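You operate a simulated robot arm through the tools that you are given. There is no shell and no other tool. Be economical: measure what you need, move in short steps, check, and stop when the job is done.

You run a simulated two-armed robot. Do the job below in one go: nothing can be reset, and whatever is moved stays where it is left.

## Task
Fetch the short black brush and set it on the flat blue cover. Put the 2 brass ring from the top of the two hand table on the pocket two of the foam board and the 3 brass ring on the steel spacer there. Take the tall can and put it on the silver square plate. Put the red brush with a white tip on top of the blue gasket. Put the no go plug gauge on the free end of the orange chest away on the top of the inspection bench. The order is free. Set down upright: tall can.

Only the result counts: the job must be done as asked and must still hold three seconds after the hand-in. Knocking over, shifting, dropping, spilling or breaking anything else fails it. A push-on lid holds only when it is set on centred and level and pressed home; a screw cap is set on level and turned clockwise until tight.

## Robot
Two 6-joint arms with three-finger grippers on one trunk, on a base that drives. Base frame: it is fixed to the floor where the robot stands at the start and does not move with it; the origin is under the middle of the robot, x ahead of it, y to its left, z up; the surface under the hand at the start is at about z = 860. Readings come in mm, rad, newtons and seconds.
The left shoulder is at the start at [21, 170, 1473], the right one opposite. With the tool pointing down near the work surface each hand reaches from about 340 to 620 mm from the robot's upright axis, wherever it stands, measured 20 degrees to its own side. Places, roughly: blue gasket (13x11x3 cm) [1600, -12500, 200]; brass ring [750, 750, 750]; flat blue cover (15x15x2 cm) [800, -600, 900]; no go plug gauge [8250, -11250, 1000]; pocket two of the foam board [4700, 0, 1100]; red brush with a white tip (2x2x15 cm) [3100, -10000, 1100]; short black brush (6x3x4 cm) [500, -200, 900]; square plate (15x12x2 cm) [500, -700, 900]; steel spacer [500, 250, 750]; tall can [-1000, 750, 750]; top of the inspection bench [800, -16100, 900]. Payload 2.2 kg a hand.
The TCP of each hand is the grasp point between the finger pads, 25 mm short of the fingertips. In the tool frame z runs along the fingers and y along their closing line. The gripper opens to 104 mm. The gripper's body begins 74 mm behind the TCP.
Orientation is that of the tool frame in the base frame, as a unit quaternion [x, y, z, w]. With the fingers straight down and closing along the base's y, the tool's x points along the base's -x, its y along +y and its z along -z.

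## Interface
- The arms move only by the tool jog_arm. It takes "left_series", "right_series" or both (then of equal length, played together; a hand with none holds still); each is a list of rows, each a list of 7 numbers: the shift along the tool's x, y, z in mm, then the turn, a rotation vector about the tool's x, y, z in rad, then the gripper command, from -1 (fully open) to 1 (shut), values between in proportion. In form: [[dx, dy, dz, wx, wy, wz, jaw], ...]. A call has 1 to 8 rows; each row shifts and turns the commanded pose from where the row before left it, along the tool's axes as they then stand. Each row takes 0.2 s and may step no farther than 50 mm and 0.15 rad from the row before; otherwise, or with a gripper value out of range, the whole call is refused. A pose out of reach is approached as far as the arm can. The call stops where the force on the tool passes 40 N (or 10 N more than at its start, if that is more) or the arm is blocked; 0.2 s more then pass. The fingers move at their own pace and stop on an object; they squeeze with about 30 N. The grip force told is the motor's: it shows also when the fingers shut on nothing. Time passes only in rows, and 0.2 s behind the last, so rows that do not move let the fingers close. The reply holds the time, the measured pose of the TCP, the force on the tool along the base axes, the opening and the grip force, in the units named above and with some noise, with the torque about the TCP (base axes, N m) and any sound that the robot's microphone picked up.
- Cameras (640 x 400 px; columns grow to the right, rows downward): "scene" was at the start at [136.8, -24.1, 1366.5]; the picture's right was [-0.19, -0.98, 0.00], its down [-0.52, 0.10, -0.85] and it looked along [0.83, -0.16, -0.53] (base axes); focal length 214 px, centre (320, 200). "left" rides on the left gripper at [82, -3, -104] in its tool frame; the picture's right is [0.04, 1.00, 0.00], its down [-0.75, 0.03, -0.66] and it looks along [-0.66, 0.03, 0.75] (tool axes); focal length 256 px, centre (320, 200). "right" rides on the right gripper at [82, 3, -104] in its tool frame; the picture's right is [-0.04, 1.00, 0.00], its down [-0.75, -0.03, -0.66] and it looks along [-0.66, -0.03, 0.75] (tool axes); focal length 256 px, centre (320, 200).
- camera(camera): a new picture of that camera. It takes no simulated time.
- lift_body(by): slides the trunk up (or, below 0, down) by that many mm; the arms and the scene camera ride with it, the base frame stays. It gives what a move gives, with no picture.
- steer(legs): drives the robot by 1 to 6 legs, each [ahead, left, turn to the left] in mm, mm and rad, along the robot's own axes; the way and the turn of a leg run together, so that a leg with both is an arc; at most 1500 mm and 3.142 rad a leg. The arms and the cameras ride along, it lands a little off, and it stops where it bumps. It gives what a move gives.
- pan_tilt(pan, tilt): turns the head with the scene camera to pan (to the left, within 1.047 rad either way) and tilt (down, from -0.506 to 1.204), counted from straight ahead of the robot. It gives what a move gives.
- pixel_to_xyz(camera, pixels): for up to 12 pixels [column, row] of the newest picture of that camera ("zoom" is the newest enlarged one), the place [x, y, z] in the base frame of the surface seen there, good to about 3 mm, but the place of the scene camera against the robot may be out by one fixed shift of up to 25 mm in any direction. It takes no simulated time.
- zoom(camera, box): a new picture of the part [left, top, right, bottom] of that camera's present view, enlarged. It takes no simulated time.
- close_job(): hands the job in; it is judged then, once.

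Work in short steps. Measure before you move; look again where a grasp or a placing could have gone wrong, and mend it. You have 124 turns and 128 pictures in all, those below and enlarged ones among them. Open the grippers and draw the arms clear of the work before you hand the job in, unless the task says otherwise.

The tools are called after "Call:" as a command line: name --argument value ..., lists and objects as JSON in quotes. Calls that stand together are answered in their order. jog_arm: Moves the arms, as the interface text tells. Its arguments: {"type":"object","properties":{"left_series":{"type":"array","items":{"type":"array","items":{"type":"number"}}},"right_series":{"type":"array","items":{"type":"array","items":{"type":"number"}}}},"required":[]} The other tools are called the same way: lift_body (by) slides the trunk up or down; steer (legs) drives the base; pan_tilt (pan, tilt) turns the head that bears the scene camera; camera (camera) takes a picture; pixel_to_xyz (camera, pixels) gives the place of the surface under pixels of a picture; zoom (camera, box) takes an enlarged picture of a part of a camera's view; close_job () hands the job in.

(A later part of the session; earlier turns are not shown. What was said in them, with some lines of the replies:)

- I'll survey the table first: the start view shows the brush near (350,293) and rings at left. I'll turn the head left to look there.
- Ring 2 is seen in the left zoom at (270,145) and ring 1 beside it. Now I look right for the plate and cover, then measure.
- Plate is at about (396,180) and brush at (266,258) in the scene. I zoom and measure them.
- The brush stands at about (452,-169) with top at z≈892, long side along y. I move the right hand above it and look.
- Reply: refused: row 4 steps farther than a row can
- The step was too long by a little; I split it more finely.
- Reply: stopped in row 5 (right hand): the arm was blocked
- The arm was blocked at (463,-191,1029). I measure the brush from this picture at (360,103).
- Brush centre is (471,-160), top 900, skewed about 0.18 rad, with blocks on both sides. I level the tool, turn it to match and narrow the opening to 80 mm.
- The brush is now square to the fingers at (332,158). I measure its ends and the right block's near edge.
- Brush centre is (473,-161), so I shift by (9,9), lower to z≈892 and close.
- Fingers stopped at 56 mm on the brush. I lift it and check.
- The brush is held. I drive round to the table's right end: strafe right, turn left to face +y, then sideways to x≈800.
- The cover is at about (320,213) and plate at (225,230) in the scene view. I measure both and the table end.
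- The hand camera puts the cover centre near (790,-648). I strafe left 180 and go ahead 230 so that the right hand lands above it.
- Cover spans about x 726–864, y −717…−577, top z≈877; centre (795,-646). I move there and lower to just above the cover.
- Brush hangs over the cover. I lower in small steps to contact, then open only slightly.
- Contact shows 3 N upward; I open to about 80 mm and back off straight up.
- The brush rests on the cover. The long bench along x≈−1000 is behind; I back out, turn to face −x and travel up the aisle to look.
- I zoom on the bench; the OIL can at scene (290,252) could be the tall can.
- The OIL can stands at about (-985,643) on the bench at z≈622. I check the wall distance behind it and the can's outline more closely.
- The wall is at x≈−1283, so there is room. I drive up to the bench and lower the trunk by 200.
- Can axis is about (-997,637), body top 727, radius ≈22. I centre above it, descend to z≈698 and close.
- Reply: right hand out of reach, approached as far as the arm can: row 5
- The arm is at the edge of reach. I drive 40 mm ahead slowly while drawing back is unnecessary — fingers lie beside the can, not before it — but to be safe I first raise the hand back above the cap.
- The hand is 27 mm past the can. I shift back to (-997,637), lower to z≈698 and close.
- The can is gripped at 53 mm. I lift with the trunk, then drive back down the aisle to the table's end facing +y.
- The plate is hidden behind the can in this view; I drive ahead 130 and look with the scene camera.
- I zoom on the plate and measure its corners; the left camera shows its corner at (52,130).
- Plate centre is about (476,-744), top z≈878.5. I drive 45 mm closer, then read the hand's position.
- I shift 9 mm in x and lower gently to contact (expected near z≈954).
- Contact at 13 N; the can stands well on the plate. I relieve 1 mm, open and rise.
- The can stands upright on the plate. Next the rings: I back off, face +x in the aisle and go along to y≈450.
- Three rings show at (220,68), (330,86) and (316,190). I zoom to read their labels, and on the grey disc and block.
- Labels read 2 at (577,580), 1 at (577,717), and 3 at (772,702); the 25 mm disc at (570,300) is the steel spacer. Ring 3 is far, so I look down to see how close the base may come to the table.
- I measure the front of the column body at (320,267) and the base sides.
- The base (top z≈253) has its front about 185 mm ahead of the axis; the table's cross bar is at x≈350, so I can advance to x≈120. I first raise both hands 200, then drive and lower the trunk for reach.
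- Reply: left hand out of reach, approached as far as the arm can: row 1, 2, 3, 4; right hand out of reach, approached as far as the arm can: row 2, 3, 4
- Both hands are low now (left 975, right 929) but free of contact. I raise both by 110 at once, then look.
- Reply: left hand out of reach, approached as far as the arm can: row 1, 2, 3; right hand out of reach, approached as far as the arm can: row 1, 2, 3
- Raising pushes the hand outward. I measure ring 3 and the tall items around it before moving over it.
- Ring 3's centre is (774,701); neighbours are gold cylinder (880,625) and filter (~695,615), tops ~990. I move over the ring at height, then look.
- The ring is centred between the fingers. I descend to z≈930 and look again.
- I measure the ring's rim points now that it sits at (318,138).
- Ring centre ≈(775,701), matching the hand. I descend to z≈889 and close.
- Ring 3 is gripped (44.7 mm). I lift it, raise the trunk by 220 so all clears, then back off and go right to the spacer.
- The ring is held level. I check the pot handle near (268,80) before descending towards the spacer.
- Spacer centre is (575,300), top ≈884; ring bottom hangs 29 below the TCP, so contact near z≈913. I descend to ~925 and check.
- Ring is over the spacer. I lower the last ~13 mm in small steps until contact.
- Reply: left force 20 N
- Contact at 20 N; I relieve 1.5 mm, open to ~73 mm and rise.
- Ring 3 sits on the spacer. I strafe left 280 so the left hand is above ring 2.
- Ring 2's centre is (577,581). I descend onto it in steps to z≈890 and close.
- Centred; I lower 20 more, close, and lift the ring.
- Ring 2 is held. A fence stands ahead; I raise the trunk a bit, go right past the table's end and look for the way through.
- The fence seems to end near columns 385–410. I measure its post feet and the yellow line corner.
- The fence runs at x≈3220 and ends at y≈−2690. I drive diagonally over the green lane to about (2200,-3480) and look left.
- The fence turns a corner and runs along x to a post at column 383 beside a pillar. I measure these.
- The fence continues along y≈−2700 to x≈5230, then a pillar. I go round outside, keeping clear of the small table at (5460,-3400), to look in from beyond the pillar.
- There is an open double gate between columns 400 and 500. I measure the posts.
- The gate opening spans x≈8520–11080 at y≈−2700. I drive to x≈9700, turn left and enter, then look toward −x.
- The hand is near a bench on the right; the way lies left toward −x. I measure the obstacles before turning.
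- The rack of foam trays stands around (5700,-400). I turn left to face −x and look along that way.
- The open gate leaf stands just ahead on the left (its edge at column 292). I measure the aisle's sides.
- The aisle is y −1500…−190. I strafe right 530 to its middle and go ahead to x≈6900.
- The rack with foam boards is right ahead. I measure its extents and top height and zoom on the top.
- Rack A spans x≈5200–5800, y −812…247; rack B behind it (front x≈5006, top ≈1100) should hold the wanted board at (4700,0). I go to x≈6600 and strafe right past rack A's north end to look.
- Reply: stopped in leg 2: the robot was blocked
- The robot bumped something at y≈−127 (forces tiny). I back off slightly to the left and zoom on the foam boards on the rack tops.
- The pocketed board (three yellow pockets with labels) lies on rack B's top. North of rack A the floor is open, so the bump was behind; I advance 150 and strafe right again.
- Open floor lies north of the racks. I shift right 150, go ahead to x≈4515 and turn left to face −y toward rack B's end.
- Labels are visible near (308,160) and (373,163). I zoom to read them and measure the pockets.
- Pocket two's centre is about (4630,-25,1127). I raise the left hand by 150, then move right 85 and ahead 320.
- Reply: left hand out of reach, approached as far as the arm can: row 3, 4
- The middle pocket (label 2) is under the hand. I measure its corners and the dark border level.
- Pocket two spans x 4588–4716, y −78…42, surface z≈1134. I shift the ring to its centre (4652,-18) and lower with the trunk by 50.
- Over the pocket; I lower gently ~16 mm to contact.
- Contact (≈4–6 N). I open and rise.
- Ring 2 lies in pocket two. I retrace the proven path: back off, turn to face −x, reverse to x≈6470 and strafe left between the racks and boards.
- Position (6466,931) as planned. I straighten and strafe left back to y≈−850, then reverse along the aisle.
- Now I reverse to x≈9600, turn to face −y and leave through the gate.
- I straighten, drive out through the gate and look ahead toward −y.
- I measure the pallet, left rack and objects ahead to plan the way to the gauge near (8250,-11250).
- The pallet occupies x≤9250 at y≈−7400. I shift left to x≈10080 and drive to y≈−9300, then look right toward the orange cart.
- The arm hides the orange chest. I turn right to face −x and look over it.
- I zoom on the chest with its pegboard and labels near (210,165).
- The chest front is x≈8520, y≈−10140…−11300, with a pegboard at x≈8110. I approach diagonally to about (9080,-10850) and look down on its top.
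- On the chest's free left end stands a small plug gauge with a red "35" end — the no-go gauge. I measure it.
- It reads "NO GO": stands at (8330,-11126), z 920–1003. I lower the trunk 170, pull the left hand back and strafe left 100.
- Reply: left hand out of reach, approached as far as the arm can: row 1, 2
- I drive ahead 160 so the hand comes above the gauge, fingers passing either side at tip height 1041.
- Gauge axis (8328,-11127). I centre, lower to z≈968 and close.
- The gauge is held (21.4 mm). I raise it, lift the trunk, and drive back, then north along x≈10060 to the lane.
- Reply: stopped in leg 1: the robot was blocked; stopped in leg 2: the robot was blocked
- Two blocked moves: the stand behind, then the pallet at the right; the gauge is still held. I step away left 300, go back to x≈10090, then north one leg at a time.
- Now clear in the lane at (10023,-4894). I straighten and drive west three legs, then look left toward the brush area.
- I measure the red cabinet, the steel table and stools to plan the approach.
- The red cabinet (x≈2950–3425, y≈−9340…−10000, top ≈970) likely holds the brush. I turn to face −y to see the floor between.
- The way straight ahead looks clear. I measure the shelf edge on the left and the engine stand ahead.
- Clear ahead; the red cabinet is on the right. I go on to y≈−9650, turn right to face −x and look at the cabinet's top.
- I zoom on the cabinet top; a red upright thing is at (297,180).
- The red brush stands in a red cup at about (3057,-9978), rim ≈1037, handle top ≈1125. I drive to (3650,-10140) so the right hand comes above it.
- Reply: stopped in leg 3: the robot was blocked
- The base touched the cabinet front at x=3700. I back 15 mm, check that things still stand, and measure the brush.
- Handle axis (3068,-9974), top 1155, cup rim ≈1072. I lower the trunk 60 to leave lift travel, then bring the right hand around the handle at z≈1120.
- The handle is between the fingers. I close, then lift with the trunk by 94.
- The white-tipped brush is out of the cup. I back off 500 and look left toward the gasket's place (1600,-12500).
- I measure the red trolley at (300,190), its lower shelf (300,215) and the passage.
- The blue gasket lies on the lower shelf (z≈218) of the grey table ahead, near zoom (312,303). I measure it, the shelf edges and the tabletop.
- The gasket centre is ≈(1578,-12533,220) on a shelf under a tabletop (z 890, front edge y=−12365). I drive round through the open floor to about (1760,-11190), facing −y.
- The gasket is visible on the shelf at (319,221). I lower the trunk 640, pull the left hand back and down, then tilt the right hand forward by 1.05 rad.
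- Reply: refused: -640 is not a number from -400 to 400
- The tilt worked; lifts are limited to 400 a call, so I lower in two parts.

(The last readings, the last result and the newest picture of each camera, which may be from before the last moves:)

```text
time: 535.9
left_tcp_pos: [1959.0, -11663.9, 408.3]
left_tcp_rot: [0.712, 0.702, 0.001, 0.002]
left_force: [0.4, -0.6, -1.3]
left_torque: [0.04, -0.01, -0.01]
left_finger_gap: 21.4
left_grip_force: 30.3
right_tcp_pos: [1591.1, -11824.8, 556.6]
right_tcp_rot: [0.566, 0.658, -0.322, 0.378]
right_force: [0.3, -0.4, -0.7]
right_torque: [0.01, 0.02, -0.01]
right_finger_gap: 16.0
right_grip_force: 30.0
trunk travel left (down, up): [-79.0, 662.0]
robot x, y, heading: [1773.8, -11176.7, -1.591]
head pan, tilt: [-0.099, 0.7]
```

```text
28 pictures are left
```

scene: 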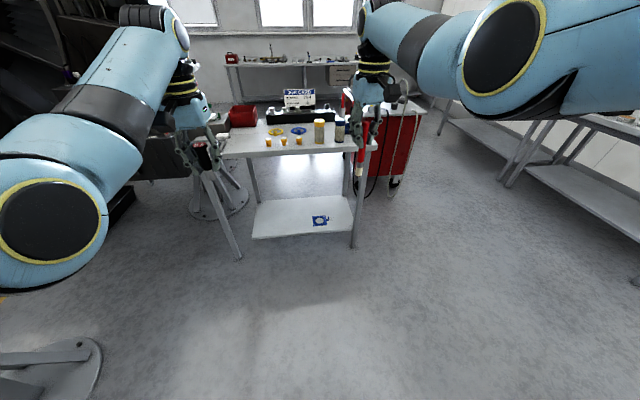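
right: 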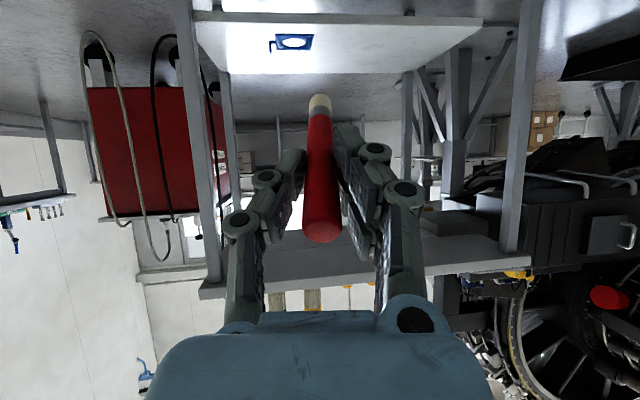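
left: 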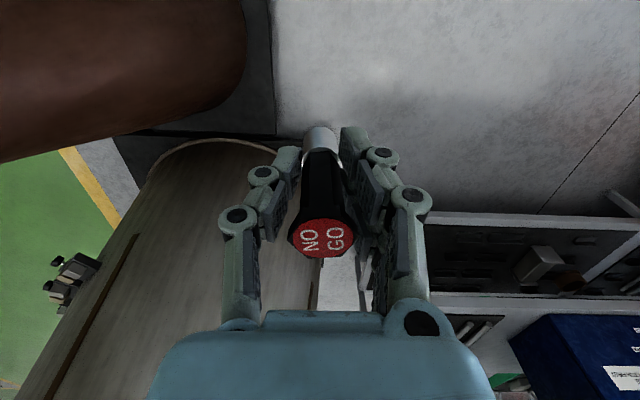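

The gasket is at (293,42) in the right camera. I measure its corners, hole and the shelf edges.

Call:
zoom --camera "right" --box '[190, 0, 390, 120]'

Call:
pixel_to_xyz --camera "right" --pixels '[[277, 40], [308, 42], [293, 36], [294, 49], [293, 42], [280, 49], [310, 37], [335, 20], [230, 60], [240, 16], [440, 60], [272, 46]]'

```text
3.20 times, centred on (290, 60) of right
```

zoom: 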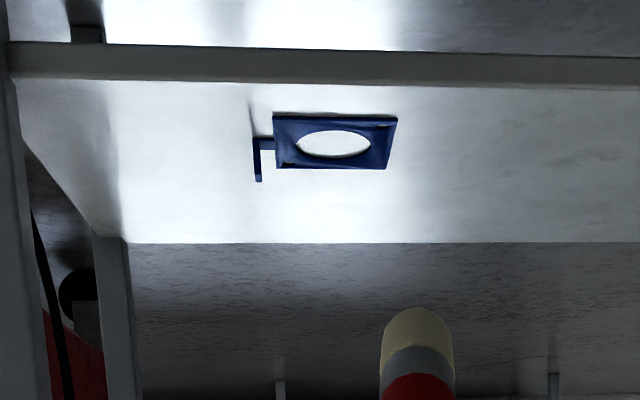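

```text
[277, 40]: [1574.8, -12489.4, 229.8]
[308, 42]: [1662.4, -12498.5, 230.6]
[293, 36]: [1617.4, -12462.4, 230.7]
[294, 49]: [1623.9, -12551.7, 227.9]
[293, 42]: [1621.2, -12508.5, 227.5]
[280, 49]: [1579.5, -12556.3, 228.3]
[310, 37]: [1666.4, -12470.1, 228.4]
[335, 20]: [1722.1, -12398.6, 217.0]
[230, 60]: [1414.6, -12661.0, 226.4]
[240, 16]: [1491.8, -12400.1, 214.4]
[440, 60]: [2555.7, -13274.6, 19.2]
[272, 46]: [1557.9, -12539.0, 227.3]
```

Gasket: square x 1572–1668, y −12460…−12560 with a hole, top ≈230; shelf edge y≈−12400. I tilt 0.2 more, then drive 610 ahead so that the hand goes in under the tabletop.

Call:
jog_arm --right_series '[[0, 0, 0, 0, -0.1, 0, 0.8], [0, 0, 0, 0, -0.1, 0, 0.8]]'

Call:
lift_body --by -70

Call:
steer --legs '[[300, 15, 0.02], [305, 0, 0]]'

Call:
camera --camera "right"

```text
time: 536.5
left_tcp_pos: [1958.4, -11663.8, 408.3]
left_tcp_rot: [0.712, 0.702, 0.002, 0.002]
left_force: [-0.1, 0.1, -1.0]
left_torque: [-0.04, 0.03, 0.0]
left_finger_gap: 21.3
left_grip_force: 30.4
right_tcp_pos: [1592.1, -11824.3, 557.3]
right_tcp_rot: [0.53, 0.617, -0.376, 0.443]
right_force: [0.9, -1.1, -0.8]
right_torque: [0.0, 0.01, 0.04]
right_finger_gap: 16.2
right_grip_force: 29.9
trunk travel left (down, up): [-79.0, 662.0]
robot x, y, heading: [1767.4, -11180.7, -1.59]
head pan, tilt: [-0.099, 0.7]
```

```text
time: 537.6
left_tcp_pos: [1959.0, -11663.8, 338.4]
left_tcp_rot: [0.713, 0.701, 0.001, 0.003]
left_force: [-0.4, -0.7, -0.9]
left_torque: [0.01, 0.04, 0.0]
left_finger_gap: 21.1
left_grip_force: 30.4
right_tcp_pos: [1592.2, -11825.2, 487.6]
right_tcp_rot: [0.53, 0.617, -0.377, 0.444]
right_force: [-0.3, 0.3, 0.3]
right_torque: [-0.02, -0.01, -0.02]
right_finger_gap: 16.1
right_grip_force: 30.0
trunk travel left (down, up): [-9.0, 732.0]
robot x, y, heading: [1770.6, -11178.5, -1.594]
head pan, tilt: [-0.099, 0.7]
```

```text
time: 541.3
left_tcp_pos: [1982.2, -12256.9, 337.1]
left_tcp_rot: [0.705, 0.71, 0.001, 0.002]
left_force: [0.7, -0.5, -1.6]
left_torque: [-0.02, -0.02, -0.03]
left_finger_gap: 21.5
left_grip_force: 30.1
right_tcp_pos: [1616.5, -12424.6, 487.6]
right_tcp_rot: [0.523, 0.623, -0.371, 0.448]
right_force: [-0.3, -1.0, -0.7]
right_torque: [0.0, 0.01, -0.02]
right_finger_gap: 15.9
right_grip_force: 30.5
trunk travel left (down, up): [-9.0, 732.0]
robot x, y, heading: [1780.0, -11775.9, -1.574]
head pan, tilt: [-0.099, 0.7]
```

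```text
26 pictures are left
```

right: 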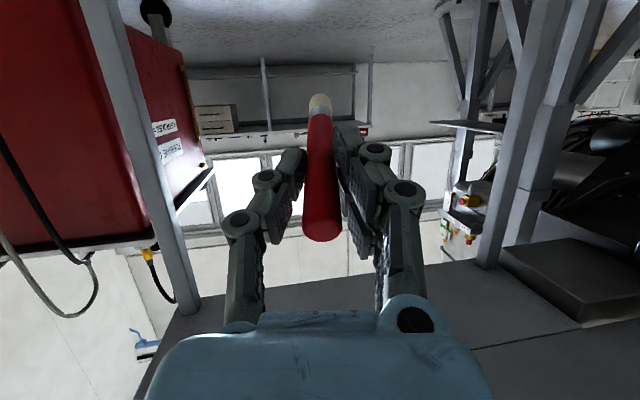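

TCP is (1616,-12425,488). I move forward 47 and down 195 in five combined rows, then look.

Call:
jog_arm --right_series '[[34, -2.2, 21.2, 0, 0, 0, 0.8], [34, -2.2, 21.2, 0, 0, 0, 0.8], [34, -2.2, 21.2, 0, 0, 0, 0.8], [34, -2.2, 21.2, 0, 0, 0, 0.8], [34, -2.1, 21.2, 0, 0, 0, 0.8]]'

Call:
camera --camera "right"

Call:
zoom --camera "scene" --box '[220, 100, 480, 300]'

```text
time: 542.5
left_tcp_pos: [1982.5, -12257.1, 337.7]
left_tcp_rot: [0.705, 0.71, 0.001, 0.003]
left_force: [-0.4, -0.2, -0.5]
left_torque: [0.01, -0.01, 0.01]
left_finger_gap: 21.1
left_grip_force: 30.1
right_tcp_pos: [1616.9, -12473.2, 292.1]
right_tcp_rot: [0.525, 0.622, -0.372, 0.446]
right_force: [0.8, 0.0, 0.1]
right_torque: [0.02, 0.03, 0.0]
right_finger_gap: 16.2
right_grip_force: 30.1
trunk travel left (down, up): [-9.0, 732.0]
robot x, y, heading: [1783.0, -11775.2, -1.571]
head pan, tilt: [-0.099, 0.7]
```

```text
25 pictures are left
```

right: 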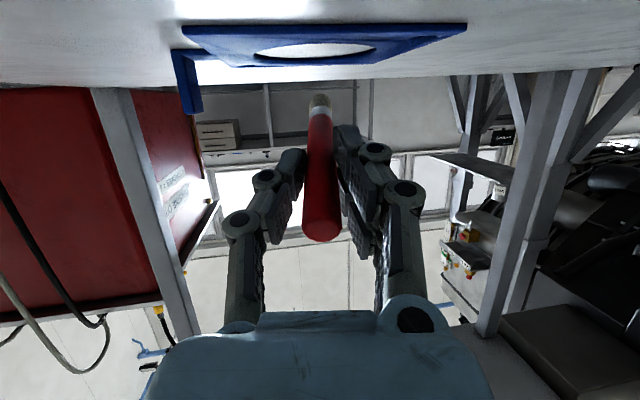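

```text
2.00 times, centred on (350, 200) of scene
```

zoom: 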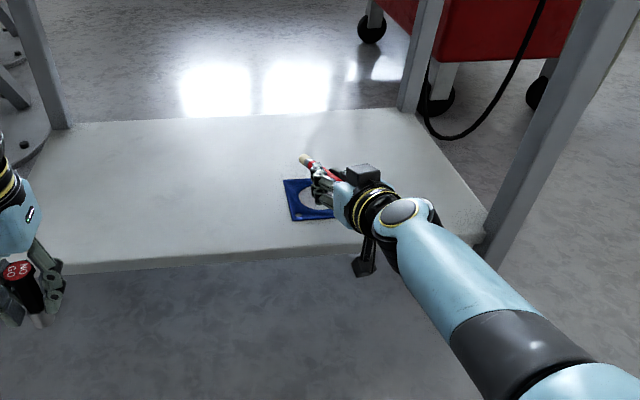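

The hand is well placed with its camera before the shelf edge. I measure the gasket and white tip again.

Call:
pixel_to_xyz --camera "right" --pixels '[[200, 35], [450, 33], [320, 30], [318, 62], [318, 47], [245, 60], [185, 85], [320, 103], [320, 115], [300, 75]]'

```text
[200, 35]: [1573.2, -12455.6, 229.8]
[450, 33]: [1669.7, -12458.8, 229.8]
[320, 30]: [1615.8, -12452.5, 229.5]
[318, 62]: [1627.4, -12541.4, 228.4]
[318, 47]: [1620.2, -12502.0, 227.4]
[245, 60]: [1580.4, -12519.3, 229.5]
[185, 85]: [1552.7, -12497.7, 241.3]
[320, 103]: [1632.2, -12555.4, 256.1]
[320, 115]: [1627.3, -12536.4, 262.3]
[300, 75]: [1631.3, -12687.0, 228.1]
```

Gasket centre ≈(1621,-12503); the tip is about 20 mm above the shelf level just behind it. I lower in small steps to contact.

Call:
jog_arm --right_series '[[5.7, 0, 1.9, 0, 0, 0, 0.8], [4.75, 0, 1.6, 0, 0, 0, 0.8], [2.8, 0, 1, 0, 0, 0, 0.8]]'

Call:
zoom --camera "scene" --box '[320, 150, 440, 240]'

```text
time: 543.3
left_tcp_pos: [1980.5, -12256.5, 337.3]
left_tcp_rot: [0.705, 0.71, 0.001, 0.002]
left_force: [0.6, 0.1, -2.3]
left_torque: [-0.01, 0.0, -0.01]
left_finger_gap: 21.1
left_grip_force: 29.7
right_tcp_pos: [1614.8, -12471.6, 277.8]
right_tcp_rot: [0.524, 0.623, -0.371, 0.447]
right_force: [0.7, 0.5, -0.3]
right_torque: [0.01, 0.0, 0.02]
right_finger_gap: 15.7
right_grip_force: 30.1
trunk travel left (down, up): [-9.0, 732.0]
robot x, y, heading: [1785.8, -11774.9, -1.574]
head pan, tilt: [-0.099, 0.7]
```

```text
4.44 times, centred on (380, 195) of scene
```

zoom: 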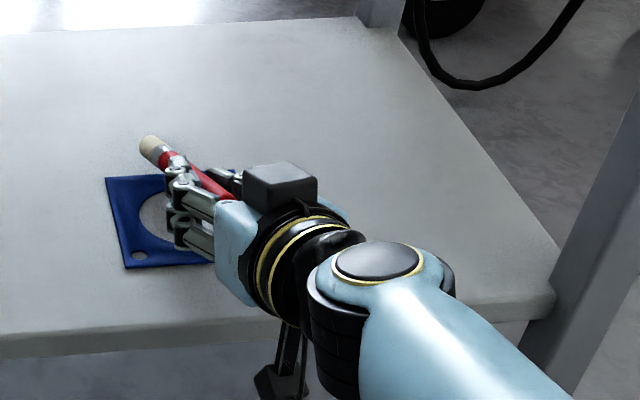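

Still no contact. To shorten the drop I tilt 0.12 more while lowering about 15 mm.

Call:
jog_arm --right_series '[[4.8, 0, 1.5, 0, -0.06, 0, 0.8], [4.8, 0, 1.2, 0, -0.06, 0, 0.8], [3.9, 0, 0.8, 0, 0, 0, 0.8]]'

Call:
zoom --camera "scene" --box '[320, 150, 440, 240]'

```text
time: 544.1
left_tcp_pos: [1980.8, -12256.7, 337.6]
left_tcp_rot: [0.704, 0.71, 0.001, 0.003]
left_force: [0.6, 0.3, -1.3]
left_torque: [0.0, -0.01, 0.0]
left_finger_gap: 21.1
left_grip_force: 30.3
right_tcp_pos: [1622.1, -12470.6, 269.4]
right_tcp_rot: [0.511, 0.62, -0.372, 0.466]
right_force: [0.0, -0.9, 0.0]
right_torque: [0.04, 0.0, -0.02]
right_finger_gap: 16.0
right_grip_force: 29.6
right hand out of reach, approached as far as the arm can: row 1, 2
trunk travel left (down, up): [-9.0, 732.0]
robot x, y, heading: [1785.0, -11776.2, -1.569]
head pan, tilt: [-0.099, 0.7]
```

```text
4.44 times, centred on (380, 195) of scene
```

zoom: 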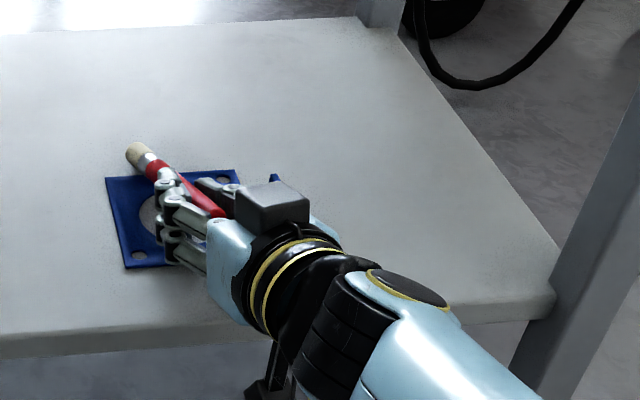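

The wrist is at its limit, but the brush is now quite flat and over the gasket. I open the fingers slowly to about 40 mm and look.

Call:
jog_arm --right_series '[[0, 0, 0, 0, 0, 0, 0.6], [0, 0, 0, 0, 0, 0, 0.5], [0, 0, 0, 0, 0, 0, 0.4], [0, 0, 0, 0, 0, 0, 0.25], [0, 0, 0, 0, 0, 0, 0.25], [0, 0, 0, 0, 0, 0, 0.25]]'

Call:
zoom --camera "scene" --box '[320, 150, 440, 240]'

Call:
camera --camera "right"

```text
time: 545.5
left_tcp_pos: [1981.1, -12256.7, 337.2]
left_tcp_rot: [0.705, 0.71, 0.001, 0.002]
left_force: [-1.5, 0.3, -1.7]
left_torque: [0.01, -0.01, 0.02]
left_finger_gap: 21.4
left_grip_force: 30.2
right_tcp_pos: [1622.2, -12469.8, 268.4]
right_tcp_rot: [0.51, 0.62, -0.371, 0.466]
right_force: [-0.5, 0.4, 0.8]
right_torque: [0.0, -0.02, 0.04]
right_finger_gap: 39.3
right_grip_force: 0.0
trunk travel left (down, up): [-9.0, 732.0]
robot x, y, heading: [1785.6, -11778.2, -1.567]
head pan, tilt: [-0.099, 0.7]
```

```text
4.44 times, centred on (380, 195) of scene
```

zoom: 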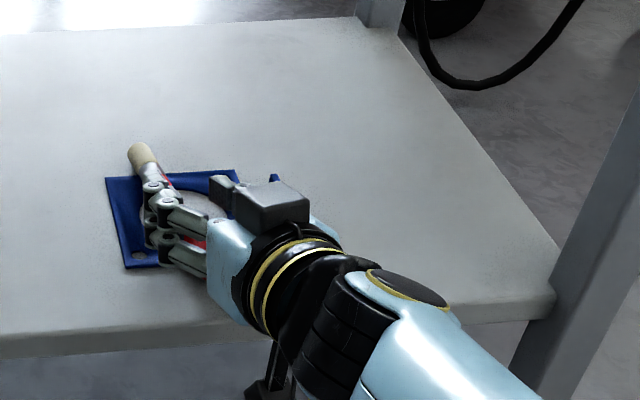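

```text
20 pictures are left
```

right: 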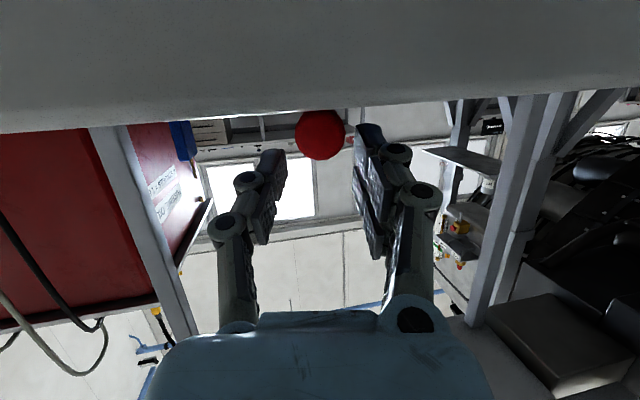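

The brush has fallen flat on the gasket between the fingers. I open wide and withdraw along the tool axis.

Call:
jog_arm --right_series '[[0, 0, 0, 0, 0, 0, -0.3], [0, 0, 0, 0, 0, 0, -0.3], [0, 0, 0, 0, 0, 0, -0.3], [-8, 0, 0, 0, 0, 0, -0.3], [-8, 0, -10, 0, 0, 0, -0.3], [-10, 0, -20, 0, 0, 0, -0.3], [-10, 0, -20, 0, 0, 0, -0.3]]'

Call:
steer --legs '[[-500, 0, 0]]'

Call:
zoom --camera "scene" --box '[220, 80, 480, 260]'

```text
time: 547.1
left_tcp_pos: [1981.8, -12258.2, 338.2]
left_tcp_rot: [0.704, 0.71, 0.001, 0.003]
left_force: [-0.2, -0.5, -2.0]
left_torque: [-0.02, 0.0, 0.0]
left_finger_gap: 21.2
left_grip_force: 30.4
right_tcp_pos: [1613.1, -12433.0, 316.5]
right_tcp_rot: [0.511, 0.62, -0.371, 0.466]
right_force: [0.5, -0.4, -0.3]
right_torque: [0.0, 0.02, 0.04]
right_finger_gap: 67.8
right_grip_force: 0.1
trunk travel left (down, up): [-9.0, 732.0]
robot x, y, heading: [1783.2, -11777.5, -1.57]
head pan, tilt: [-0.099, 0.7]
```

```text
time: 550.0
left_tcp_pos: [1981.9, -11757.2, 338.4]
left_tcp_rot: [0.704, 0.711, 0.001, 0.002]
left_force: [-0.5, 0.3, -0.8]
left_torque: [0.01, -0.03, 0.0]
left_finger_gap: 20.9
left_grip_force: 30.3
right_tcp_pos: [1615.5, -11935.1, 317.0]
right_tcp_rot: [0.51, 0.621, -0.371, 0.466]
right_force: [-0.4, -0.3, 0.8]
right_torque: [0.0, 0.03, 0.01]
right_finger_gap: 67.5
right_grip_force: 0.0
trunk travel left (down, up): [-9.0, 732.0]
robot x, y, heading: [1785.0, -11281.3, -1.57]
head pan, tilt: [-0.099, 0.7]
```

```text
2.22 times, centred on (350, 170) of scene
```

zoom: 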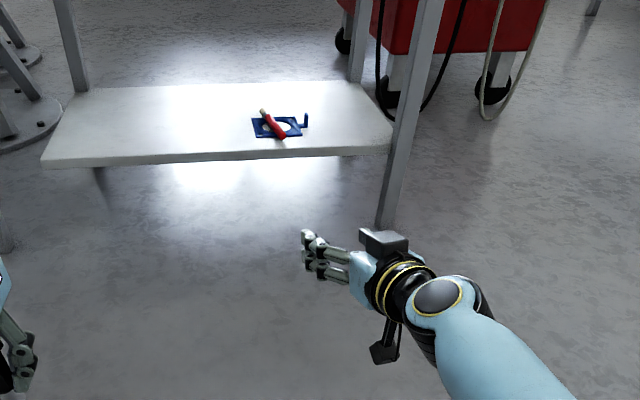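

The brush lies on the gasket. I raise the trunk, level the right hand again, strafe right to x≈250 and look toward the inspection bench.

Call:
lift_body --by 400

Call:
lift_body --by 320

Call:
jog_arm --right_series '[[0, 0, 0, 0, 0.15, 0, -0.3], [0, 0, 0, 0, 0.15, 0, -0.3], [0, 0, 0, 0, 0.15, 0, -0.3], [0, 0, 0, 0, 0.15, 0, -0.3], [0, 0, 0, 0, 0.15, 0, -0.3], [0, 0, 0, 0, 0.15, 0, -0.3], [0, 0, 0, 0, 0.15, 0, -0.3], [0, 0, 0, 0, 0.15, 0, -0.3]]'

Call:
steer --legs '[[0, -1500, 0]]'

Call:
pan_tilt --pan 0.05 --tilt 0.25

Call:
camera --camera "scene"

```text
time: 553.8
left_tcp_pos: [1981.5, -11757.3, 736.9]
left_tcp_rot: [0.704, 0.711, 0.002, 0.002]
left_force: [0.3, 0.7, -2.2]
left_torque: [0.0, -0.04, -0.01]
left_finger_gap: 21.0
left_grip_force: 30.0
right_tcp_pos: [1615.8, -11936.2, 718.1]
right_tcp_rot: [0.51, 0.621, -0.37, 0.467]
right_force: [0.1, -0.3, -0.1]
right_torque: [0.0, -0.02, -0.02]
right_finger_gap: 67.8
right_grip_force: 0.0
trunk travel left (down, up): [-409.0, 332.0]
robot x, y, heading: [1782.9, -11278.7, -1.563]
head pan, tilt: [-0.099, 0.7]
```

```text
time: 557.0
left_tcp_pos: [1982.3, -11758.0, 1056.8]
left_tcp_rot: [0.703, 0.711, 0.001, 0.003]
left_force: [-0.2, -0.4, -2.3]
left_torque: [-0.01, -0.01, -0.02]
left_finger_gap: 21.0
left_grip_force: 30.0
right_tcp_pos: [1615.0, -11937.2, 1037.3]
right_tcp_rot: [0.51, 0.621, -0.37, 0.467]
right_force: [-0.2, 0.7, 0.5]
right_torque: [0.0, -0.01, 0.0]
right_finger_gap: 67.5
right_grip_force: 0.0
trunk travel left (down, up): [-729.0, 12.0]
robot x, y, heading: [1785.3, -11275.5, -1.569]
head pan, tilt: [-0.099, 0.7]
```

```text
time: 558.8
left_tcp_pos: [1980.2, -11758.4, 1056.4]
left_tcp_rot: [0.704, 0.711, 0.001, 0.004]
left_force: [0.3, -1.7, -1.3]
left_torque: [0.01, 0.05, 0.01]
left_finger_gap: 21.2
left_grip_force: 29.7
right_tcp_pos: [1617.0, -11922.5, 1045.1]
right_tcp_rot: [0.62, 0.782, -0.034, 0.058]
right_force: [0.3, 0.6, -0.6]
right_torque: [-0.04, -0.03, 0.03]
right_finger_gap: 67.5
right_grip_force: 0.1
right hand out of reach, approached as far as the arm can: row 1, 8
trunk travel left (down, up): [-729.0, 12.0]
robot x, y, heading: [1783.9, -11277.6, -1.57]
head pan, tilt: [-0.099, 0.7]
```

```text
time: 566.3
left_tcp_pos: [481.6, -11771.6, 1058.1]
left_tcp_rot: [0.699, 0.715, 0.001, 0.003]
left_force: [0.2, -0.3, -2.1]
left_torque: [0.0, 0.0, 0.0]
left_finger_gap: 19.6
left_grip_force: 29.8
right_tcp_pos: [119.3, -11940.9, 1045.5]
right_tcp_rot: [0.615, 0.785, -0.032, 0.06]
right_force: [0.7, -0.3, -0.2]
right_torque: [0.01, 0.04, -0.01]
right_finger_gap: 67.4
right_grip_force: 0.1
trunk travel left (down, up): [-729.0, 12.0]
robot x, y, heading: [278.6, -11293.6, -1.553]
head pan, tilt: [-0.099, 0.7]
```

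```text
time: 567.2
left_tcp_pos: [482.0, -11772.4, 1057.8]
left_tcp_rot: [0.7, 0.714, 0.002, 0.002]
left_force: [-0.1, 0.0, -1.9]
left_torque: [-0.03, 0.02, 0.02]
left_finger_gap: 19.6
left_grip_force: 30.1
right_tcp_pos: [120.8, -11941.6, 1045.4]
right_tcp_rot: [0.616, 0.785, -0.033, 0.06]
right_force: [0.4, -0.2, 0.8]
right_torque: [-0.04, -0.03, 0.04]
right_finger_gap: 68.0
right_grip_force: 0.1
trunk travel left (down, up): [-729.0, 12.0]
robot x, y, heading: [277.9, -11291.8, -1.553]
head pan, tilt: [0.051, 0.25]
```

```text
18 pictures are left
```

scene: 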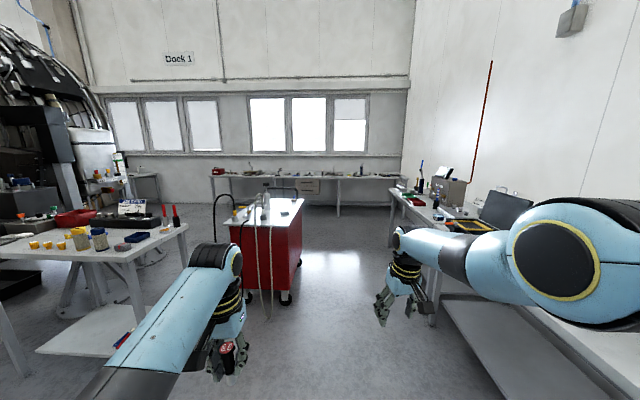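

The inspection bench stands under the windows. I measure the corridor sides and the bench top.

Call:
pixel_to_xyz --camera "scene" --pixels '[[300, 265], [392, 235], [338, 215], [300, 176], [260, 177], [340, 176], [295, 200], [230, 177], [285, 305], [360, 176], [410, 215], [310, 187]]'

Call:
zoom --camera "scene" --box '[200, 140, 420, 230]'

```text
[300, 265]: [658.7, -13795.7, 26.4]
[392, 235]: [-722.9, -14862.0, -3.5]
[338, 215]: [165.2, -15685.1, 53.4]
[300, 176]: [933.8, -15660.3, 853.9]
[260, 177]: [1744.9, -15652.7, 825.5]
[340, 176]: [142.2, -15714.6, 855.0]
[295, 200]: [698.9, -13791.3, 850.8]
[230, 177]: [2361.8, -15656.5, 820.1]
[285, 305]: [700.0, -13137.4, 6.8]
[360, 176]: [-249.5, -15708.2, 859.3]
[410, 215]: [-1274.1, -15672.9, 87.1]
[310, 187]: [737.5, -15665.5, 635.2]
```

```text
2.91 times, centred on (310, 185) of scene
```

zoom: 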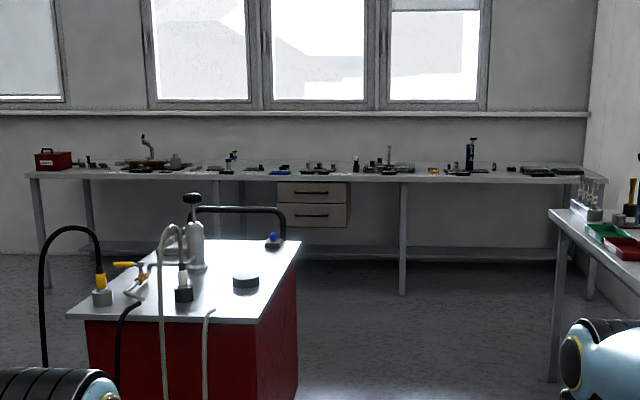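

The corridor x≈−720…660 is free. I line up at x≈0 and drive to y≈−14700, then look over the bench top.

Call:
steer --legs '[[0, -280, -0.018], [1500, 0, 0], [1500, 0, 0], [400, 0, 0]]'

Call:
pan_tilt --pan 0.1 --tilt 0.5

Call:
camera --camera "scene"

```text
time: 585.0
left_tcp_pos: [113.9, -15121.9, 1057.6]
left_tcp_rot: [0.718, 0.696, 0.001, 0.002]
left_force: [-0.6, -0.7, -2.4]
left_torque: [0.01, -0.03, 0.0]
left_finger_gap: 19.7
left_grip_force: 29.8
right_tcp_pos: [-257.4, -15269.8, 1043.9]
right_tcp_rot: [0.637, 0.768, -0.034, 0.059]
right_force: [0.2, 1.6, 0.2]
right_torque: [0.01, 0.01, -0.02]
right_finger_gap: 67.7
right_grip_force: 0.1
trunk travel left (down, up): [-729.0, 12.0]
robot x, y, heading: [-66.1, -14635.5, -1.609]
head pan, tilt: [0.051, 0.25]
```

```text
time: 585.8
left_tcp_pos: [113.3, -15121.1, 1058.5]
left_tcp_rot: [0.718, 0.696, 0.001, 0.002]
left_force: [0.6, 0.0, -0.8]
left_torque: [0.02, -0.01, -0.04]
left_finger_gap: 19.4
left_grip_force: 30.0
right_tcp_pos: [-258.7, -15269.7, 1045.3]
right_tcp_rot: [0.637, 0.768, -0.034, 0.059]
right_force: [0.0, -0.9, -0.3]
right_torque: [-0.02, 0.01, 0.03]
right_finger_gap: 67.5
right_grip_force: 0.1
trunk travel left (down, up): [-729.0, 12.0]
robot x, y, heading: [-64.9, -14634.2, -1.606]
head pan, tilt: [0.099, 0.499]
```

```text
16 pictures are left
```

scene: 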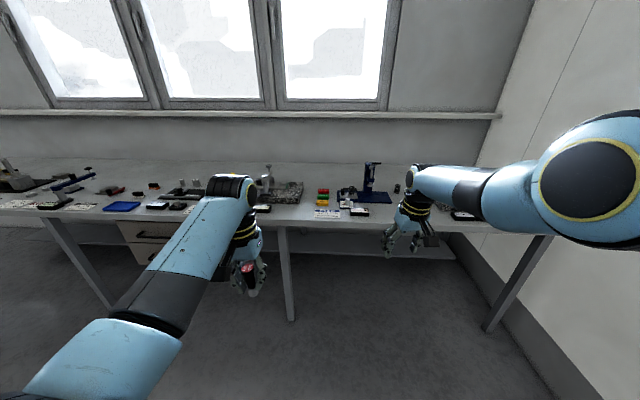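

I zoom on the bench top for a free spot.

Call:
zoom --camera "scene" --box '[60, 150, 420, 250]'

Call:
pixel_to_xyz --camera "scene" --pixels '[[290, 213], [290, 202], [340, 190], [295, 222], [100, 208], [137, 190], [155, 195], [300, 205], [400, 195]]'

```text
1.78 times, centred on (240, 200) of scene
```

zoom: 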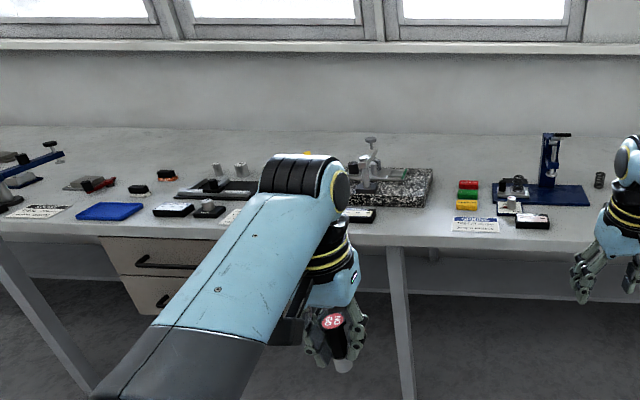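

```text
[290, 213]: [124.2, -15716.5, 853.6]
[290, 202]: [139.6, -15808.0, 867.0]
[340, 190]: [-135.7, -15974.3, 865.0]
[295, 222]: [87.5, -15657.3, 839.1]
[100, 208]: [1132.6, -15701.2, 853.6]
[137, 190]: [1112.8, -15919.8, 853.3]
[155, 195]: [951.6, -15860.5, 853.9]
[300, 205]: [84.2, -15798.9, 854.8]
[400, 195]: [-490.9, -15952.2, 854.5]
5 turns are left
```

Only 5 turns remain. A free spot is at about (105,-15735), top ≈860. I pull the right hand back, extend the left 110, and drive 500 ahead straightening the heading.

Call:
jog_arm --left_series '[[-27.5, 0, 0, 0, 0, 0, 0.8], [-27.5, 0, 0, 0, 0, 0, 0.8], [-27.5, 0, 0, 0, 0, 0, 0.8], [-27.5, 0, 0, 0, 0, 0, 0.8]]' --right_series '[[30, 0, 20, 0, 0, 0, -0.3], [35, 0, 20, 0, 0, 0, -0.3], [35, 0, 20, 0, 0, 0, -0.3], [35, 0, 20, 0, 0, 0, -0.3]]'

Call:
steer --legs '[[500, 0, 0.035]]'

Call:
camera --camera "left"

Call:
pixel_to_xyz --camera "left" --pixels '[[320, 60], [320, 100], [220, 80], [420, 80], [260, 110], [380, 110], [320, 20], [220, 140], [420, 140]]'

```text
time: 586.8
left_tcp_pos: [111.1, -15231.2, 1060.2]
left_tcp_rot: [0.718, 0.696, 0.001, 0.002]
left_force: [0.3, 0.2, -1.9]
left_torque: [-0.03, 0.05, -0.03]
left_finger_gap: 19.9
left_grip_force: 30.3
right_tcp_pos: [-278.2, -15150.0, 950.1]
right_tcp_rot: [0.636, 0.768, -0.034, 0.06]
right_force: [-0.2, -0.7, -0.4]
right_torque: [-0.01, 0.01, -0.04]
right_finger_gap: 67.7
right_grip_force: 0.1
trunk travel left (down, up): [-729.0, 12.0]
robot x, y, heading: [-65.6, -14631.3, -1.606]
head pan, tilt: [0.099, 0.499]
```

```text
time: 589.8
left_tcp_pos: [122.5, -15731.3, 1058.9]
left_tcp_rot: [0.705, 0.709, 0.001, 0.002]
left_force: [0.2, -0.1, -1.9]
left_torque: [0.0, 0.02, -0.01]
left_finger_gap: 19.7
left_grip_force: 30.2
right_tcp_pos: [-269.0, -15662.9, 949.5]
right_tcp_rot: [0.623, 0.779, -0.033, 0.061]
right_force: [0.0, -0.2, -0.6]
right_torque: [-0.04, 0.02, 0.0]
right_finger_gap: 67.8
right_grip_force: 0.1
trunk travel left (down, up): [-729.0, 12.0]
robot x, y, heading: [-75.0, -15140.0, -1.57]
head pan, tilt: [0.099, 0.499]
```

```text
14 pictures are left
```

left: 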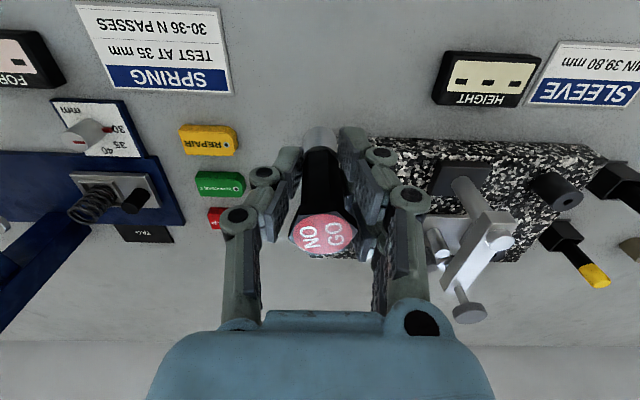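

```text
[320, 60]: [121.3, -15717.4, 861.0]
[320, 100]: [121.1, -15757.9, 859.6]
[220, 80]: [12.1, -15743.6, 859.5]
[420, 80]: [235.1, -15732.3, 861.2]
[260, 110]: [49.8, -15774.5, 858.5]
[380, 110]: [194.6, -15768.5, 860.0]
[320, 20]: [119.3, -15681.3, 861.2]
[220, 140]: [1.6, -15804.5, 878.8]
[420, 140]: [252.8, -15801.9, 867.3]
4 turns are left
```

Directly below the hand the bench is free (z≈860). I lower: fast to z≈915, then in fine steps to ≈908.

Call:
jog_arm --left_series '[[0, 0, 40, 0, 0, 0, 0.8], [0, 0, 40, 0, 0, 0, 0.8], [0, 0, 40, 0, 0, 0, 0.8], [0, 0, 24, 0, 0, 0, 0.8]]'

Call:
jog_arm --left_series '[[0, 0, 1.5, 0, 0, 0, 0.8], [0, 0, 1.5, 0, 0, 0, 0.8], [0, 0, 1.5, 0, 0, 0, 0.8], [0, 0, 1.5, 0, 0, 0, 0.8]]'

Call:
camera --camera "left"

```text
time: 590.8
left_tcp_pos: [127.2, -15702.6, 943.5]
left_tcp_rot: [0.706, 0.708, 0.001, 0.003]
left_force: [-1.0, 1.8, -2.3]
left_torque: [-0.04, 0.01, 0.0]
left_finger_gap: 19.8
left_grip_force: 29.7
left hand out of reach, approached as far as the arm can: row 2, 3, 4
right_tcp_pos: [-269.2, -15662.4, 948.4]
right_tcp_rot: [0.623, 0.779, -0.033, 0.059]
right_force: [-0.1, 0.4, -1.1]
right_torque: [0.01, -0.01, -0.01]
right_finger_gap: 67.4
right_grip_force: 0.0
trunk travel left (down, up): [-729.0, 12.0]
robot x, y, heading: [-74.4, -15142.4, -1.575]
head pan, tilt: [0.099, 0.499]
```

```text
time: 591.8
left_tcp_pos: [127.4, -15699.8, 940.4]
left_tcp_rot: [0.706, 0.708, 0.001, 0.003]
left_force: [0.7, -0.1, -1.7]
left_torque: [0.0, 0.02, 0.02]
left_finger_gap: 20.1
left_grip_force: 30.3
right_tcp_pos: [-269.4, -15662.6, 949.3]
right_tcp_rot: [0.623, 0.779, -0.033, 0.059]
right_force: [-0.7, 0.3, -0.6]
right_torque: [-0.01, 0.02, -0.03]
right_finger_gap: 67.7
right_grip_force: 0.1
trunk travel left (down, up): [-729.0, 12.0]
robot x, y, heading: [-76.3, -15139.6, -1.577]
head pan, tilt: [0.099, 0.499]
```

```text
13 pictures are left
3 turns are left
```

left: 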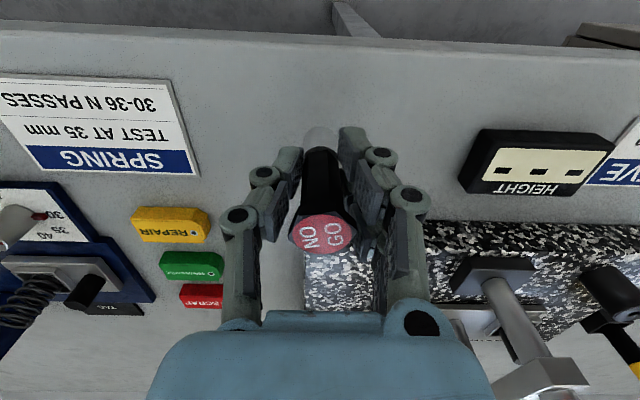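

The arm reached its limit at z 940, so I finish with the trunk: raise the right hand a little, drive 30 ahead, lower the trunk 30, a last small step, then open slowly and look.

Call:
jog_arm --right_series '[[10, 0, -25, 0, 0, 0, -0.3], [10, 0, -25, 0, 0, 0, -0.3], [10, 0, -25, 0, 0, 0, -0.3]]'

Call:
steer --legs '[[30, 0, 0]]'

Call:
lift_body --by -30

Call:
jog_arm --left_series '[[0, 0, 1, 0, 0, 0, 0.8], [0, 0, 1, 0, 0, 0, 0.8], [0, 0, 0, 0, 0, 0, 0.8], [0, 0, 0, 0, 0, 0, 0.55], [0, 0, 0, 0, 0, 0, 0.4], [0, 0, 0, 0, 0, 0, 0.1], [0, 0, 0, 0, 0, 0, -0.3], [0, 0, 0, 0, 0, 0, -0.3]]'

Call:
camera --camera "left"

```text
time: 592.5
left_tcp_pos: [125.7, -15700.2, 941.8]
left_tcp_rot: [0.705, 0.709, 0.001, 0.003]
left_force: [-0.2, 0.3, -1.9]
left_torque: [-0.02, -0.01, -0.03]
left_finger_gap: 19.8
left_grip_force: 30.0
right_tcp_pos: [-277.5, -15623.9, 1019.2]
right_tcp_rot: [0.623, 0.779, -0.033, 0.059]
right_force: [-1.2, -0.3, -0.9]
right_torque: [0.0, -0.02, -0.02]
right_finger_gap: 68.0
right_grip_force: 0.1
trunk travel left (down, up): [-729.0, 12.0]
robot x, y, heading: [-79.3, -15144.5, -1.573]
head pan, tilt: [0.099, 0.499]
```

```text
time: 593.4
left_tcp_pos: [127.1, -15729.5, 941.2]
left_tcp_rot: [0.706, 0.708, 0.002, 0.002]
left_force: [0.6, 0.4, -1.5]
left_torque: [-0.04, 0.01, 0.02]
left_finger_gap: 19.9
left_grip_force: 29.8
right_tcp_pos: [-278.4, -15651.8, 1019.0]
right_tcp_rot: [0.624, 0.779, -0.034, 0.06]
right_force: [-0.4, 0.1, 0.2]
right_torque: [-0.02, -0.04, -0.01]
right_finger_gap: 67.5
right_grip_force: 0.1
trunk travel left (down, up): [-729.0, 12.0]
robot x, y, heading: [-71.0, -15170.1, -1.574]
head pan, tilt: [0.099, 0.499]
```

```text
time: 594.1
left_tcp_pos: [126.5, -15729.6, 910.4]
left_tcp_rot: [0.706, 0.708, 0.001, 0.002]
left_force: [0.5, 0.5, -2.2]
left_torque: [0.0, 0.05, 0.0]
left_finger_gap: 20.1
left_grip_force: 30.1
right_tcp_pos: [-278.2, -15654.0, 989.4]
right_tcp_rot: [0.623, 0.779, -0.033, 0.059]
right_force: [0.4, -0.2, 0.0]
right_torque: [-0.03, -0.02, 0.01]
right_finger_gap: 67.7
right_grip_force: 0.0
trunk travel left (down, up): [-699.0, 42.0]
robot x, y, heading: [-72.8, -15167.6, -1.57]
head pan, tilt: [0.099, 0.499]
```

```text
time: 595.9
left_tcp_pos: [127.2, -15727.1, 909.7]
left_tcp_rot: [0.706, 0.709, 0.001, 0.002]
left_force: [0.1, -0.2, -0.8]
left_torque: [-0.02, 0.0, 0.01]
left_finger_gap: 67.5
left_grip_force: 0.1
right_tcp_pos: [-279.1, -15653.4, 988.4]
right_tcp_rot: [0.623, 0.78, -0.033, 0.059]
right_force: [-0.1, 0.8, 0.0]
right_torque: [0.03, -0.02, -0.01]
right_finger_gap: 67.6
right_grip_force: 0.1
trunk travel left (down, up): [-699.0, 42.0]
robot x, y, heading: [-77.9, -15167.4, -1.574]
head pan, tilt: [0.099, 0.499]
```

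```text
12 pictures are left
2 turns are left
```

left: 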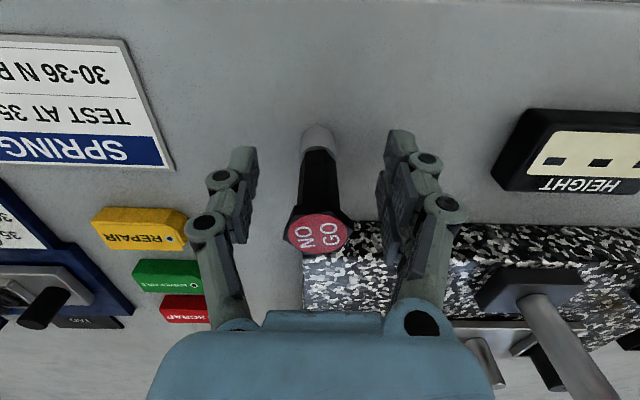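

The gauge stands upright between the open fingers. I rise straight up with the trunk and arm, then drive back clear.

Call:
lift_body --by 40

Call:
jog_arm --left_series '[[0, 0, -30, 0, 0, 0, -0.3], [0, 0, -30, 0, 0, 0, -0.3], [0, 0, -20, 0, 0, 0, -0.3]]'

Call:
steer --legs '[[-350, 0, 0]]'

Call:
camera --camera "scene"

```text
time: 596.8
left_tcp_pos: [127.3, -15728.2, 949.6]
left_tcp_rot: [0.705, 0.709, 0.002, 0.002]
left_force: [0.4, -0.8, 0.7]
left_torque: [0.0, 0.01, 0.0]
left_finger_gap: 67.4
left_grip_force: 0.0
right_tcp_pos: [-278.1, -15653.9, 1028.3]
right_tcp_rot: [0.623, 0.779, -0.033, 0.059]
right_force: [0.1, -0.4, -0.3]
right_torque: [-0.02, 0.02, -0.03]
right_finger_gap: 67.4
right_grip_force: 0.0
trunk travel left (down, up): [-739.0, 2.0]
robot x, y, heading: [-77.9, -15173.6, -1.576]
head pan, tilt: [0.099, 0.499]
```

```text
time: 597.6
left_tcp_pos: [126.1, -15762.3, 1006.6]
left_tcp_rot: [0.705, 0.709, 0.003, 0.001]
left_force: [-0.6, 0.3, -0.1]
left_torque: [-0.01, 0.01, -0.02]
left_finger_gap: 67.8
left_grip_force: 0.1
left hand out of reach, approached as far as the arm can: row 1, 2, 3
right_tcp_pos: [-278.1, -15654.3, 1029.9]
right_tcp_rot: [0.623, 0.779, -0.034, 0.059]
right_force: [0.1, 0.1, 0.4]
right_torque: [0.0, 0.0, -0.03]
right_finger_gap: 67.3
right_grip_force: 0.1
trunk travel left (down, up): [-739.0, 2.0]
robot x, y, heading: [-75.9, -15171.1, -1.573]
head pan, tilt: [0.099, 0.499]
```

```text
time: 599.9
left_tcp_pos: [129.6, -15405.1, 1006.5]
left_tcp_rot: [0.703, 0.711, 0.002, 0.002]
left_force: [0.1, -0.5, 0.5]
left_torque: [-0.02, 0.02, -0.01]
left_finger_gap: 67.8
left_grip_force: 0.0
right_tcp_pos: [-274.5, -15299.4, 1028.1]
right_tcp_rot: [0.621, 0.781, -0.033, 0.06]
right_force: [-0.4, 0.1, 0.2]
right_torque: [-0.01, -0.04, -0.03]
right_finger_gap: 67.7
right_grip_force: 0.0
trunk travel left (down, up): [-739.0, 2.0]
robot x, y, heading: [-74.1, -14813.6, -1.563]
head pan, tilt: [0.099, 0.499]
```

```text
11 pictures are left
1 turns are left
```

scene: 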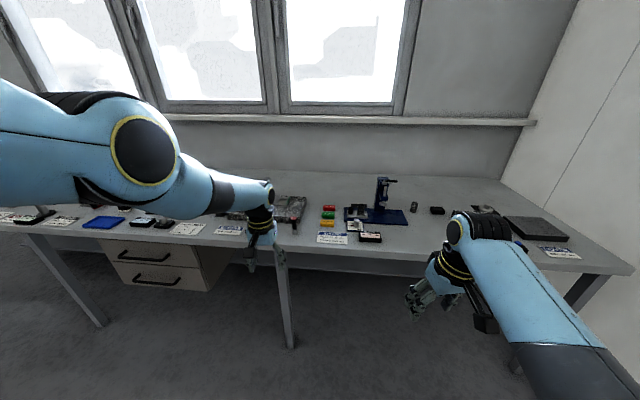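

Both hands are open and clear of the bench, and all six items have been set down, so I hand the job in.

Call:
close_job

```text
The job is handed in.
```

I set down all six items and handed the job in, but the robot bumped fixed things five times while driving, and I couldn't rule out that something shifted.

| Item | Where it is now |
|---|---|
| Short black brush | On the flat blue cover |
| 2 brass ring | In pocket two of the foam board |
| 3 brass ring | On the steel spacer (the disc marked 25 mm) |
| Tall can (the oil can) | Upright on the silver square plate |
| Red brush with a white tip | Lying flat across the blue gasket, closer to one side |
| No go plug gauge | Standing on top of the inspection bench |

- **Bumps:** the robot touched something behind it near the foam racks, the engine stand, the drum pallet and the red cabinet. The drive stopped each time with only small forces. At the cabinet, the last picture shows the red cup still standing; I didn't check the others afterwards.
- **Gauge:** I saw it standing between the open fingers just before I withdrew. The left arm hides that spot in the final picture, so I didn't see it again.
- **Grippers:** both are open and clear of the work.
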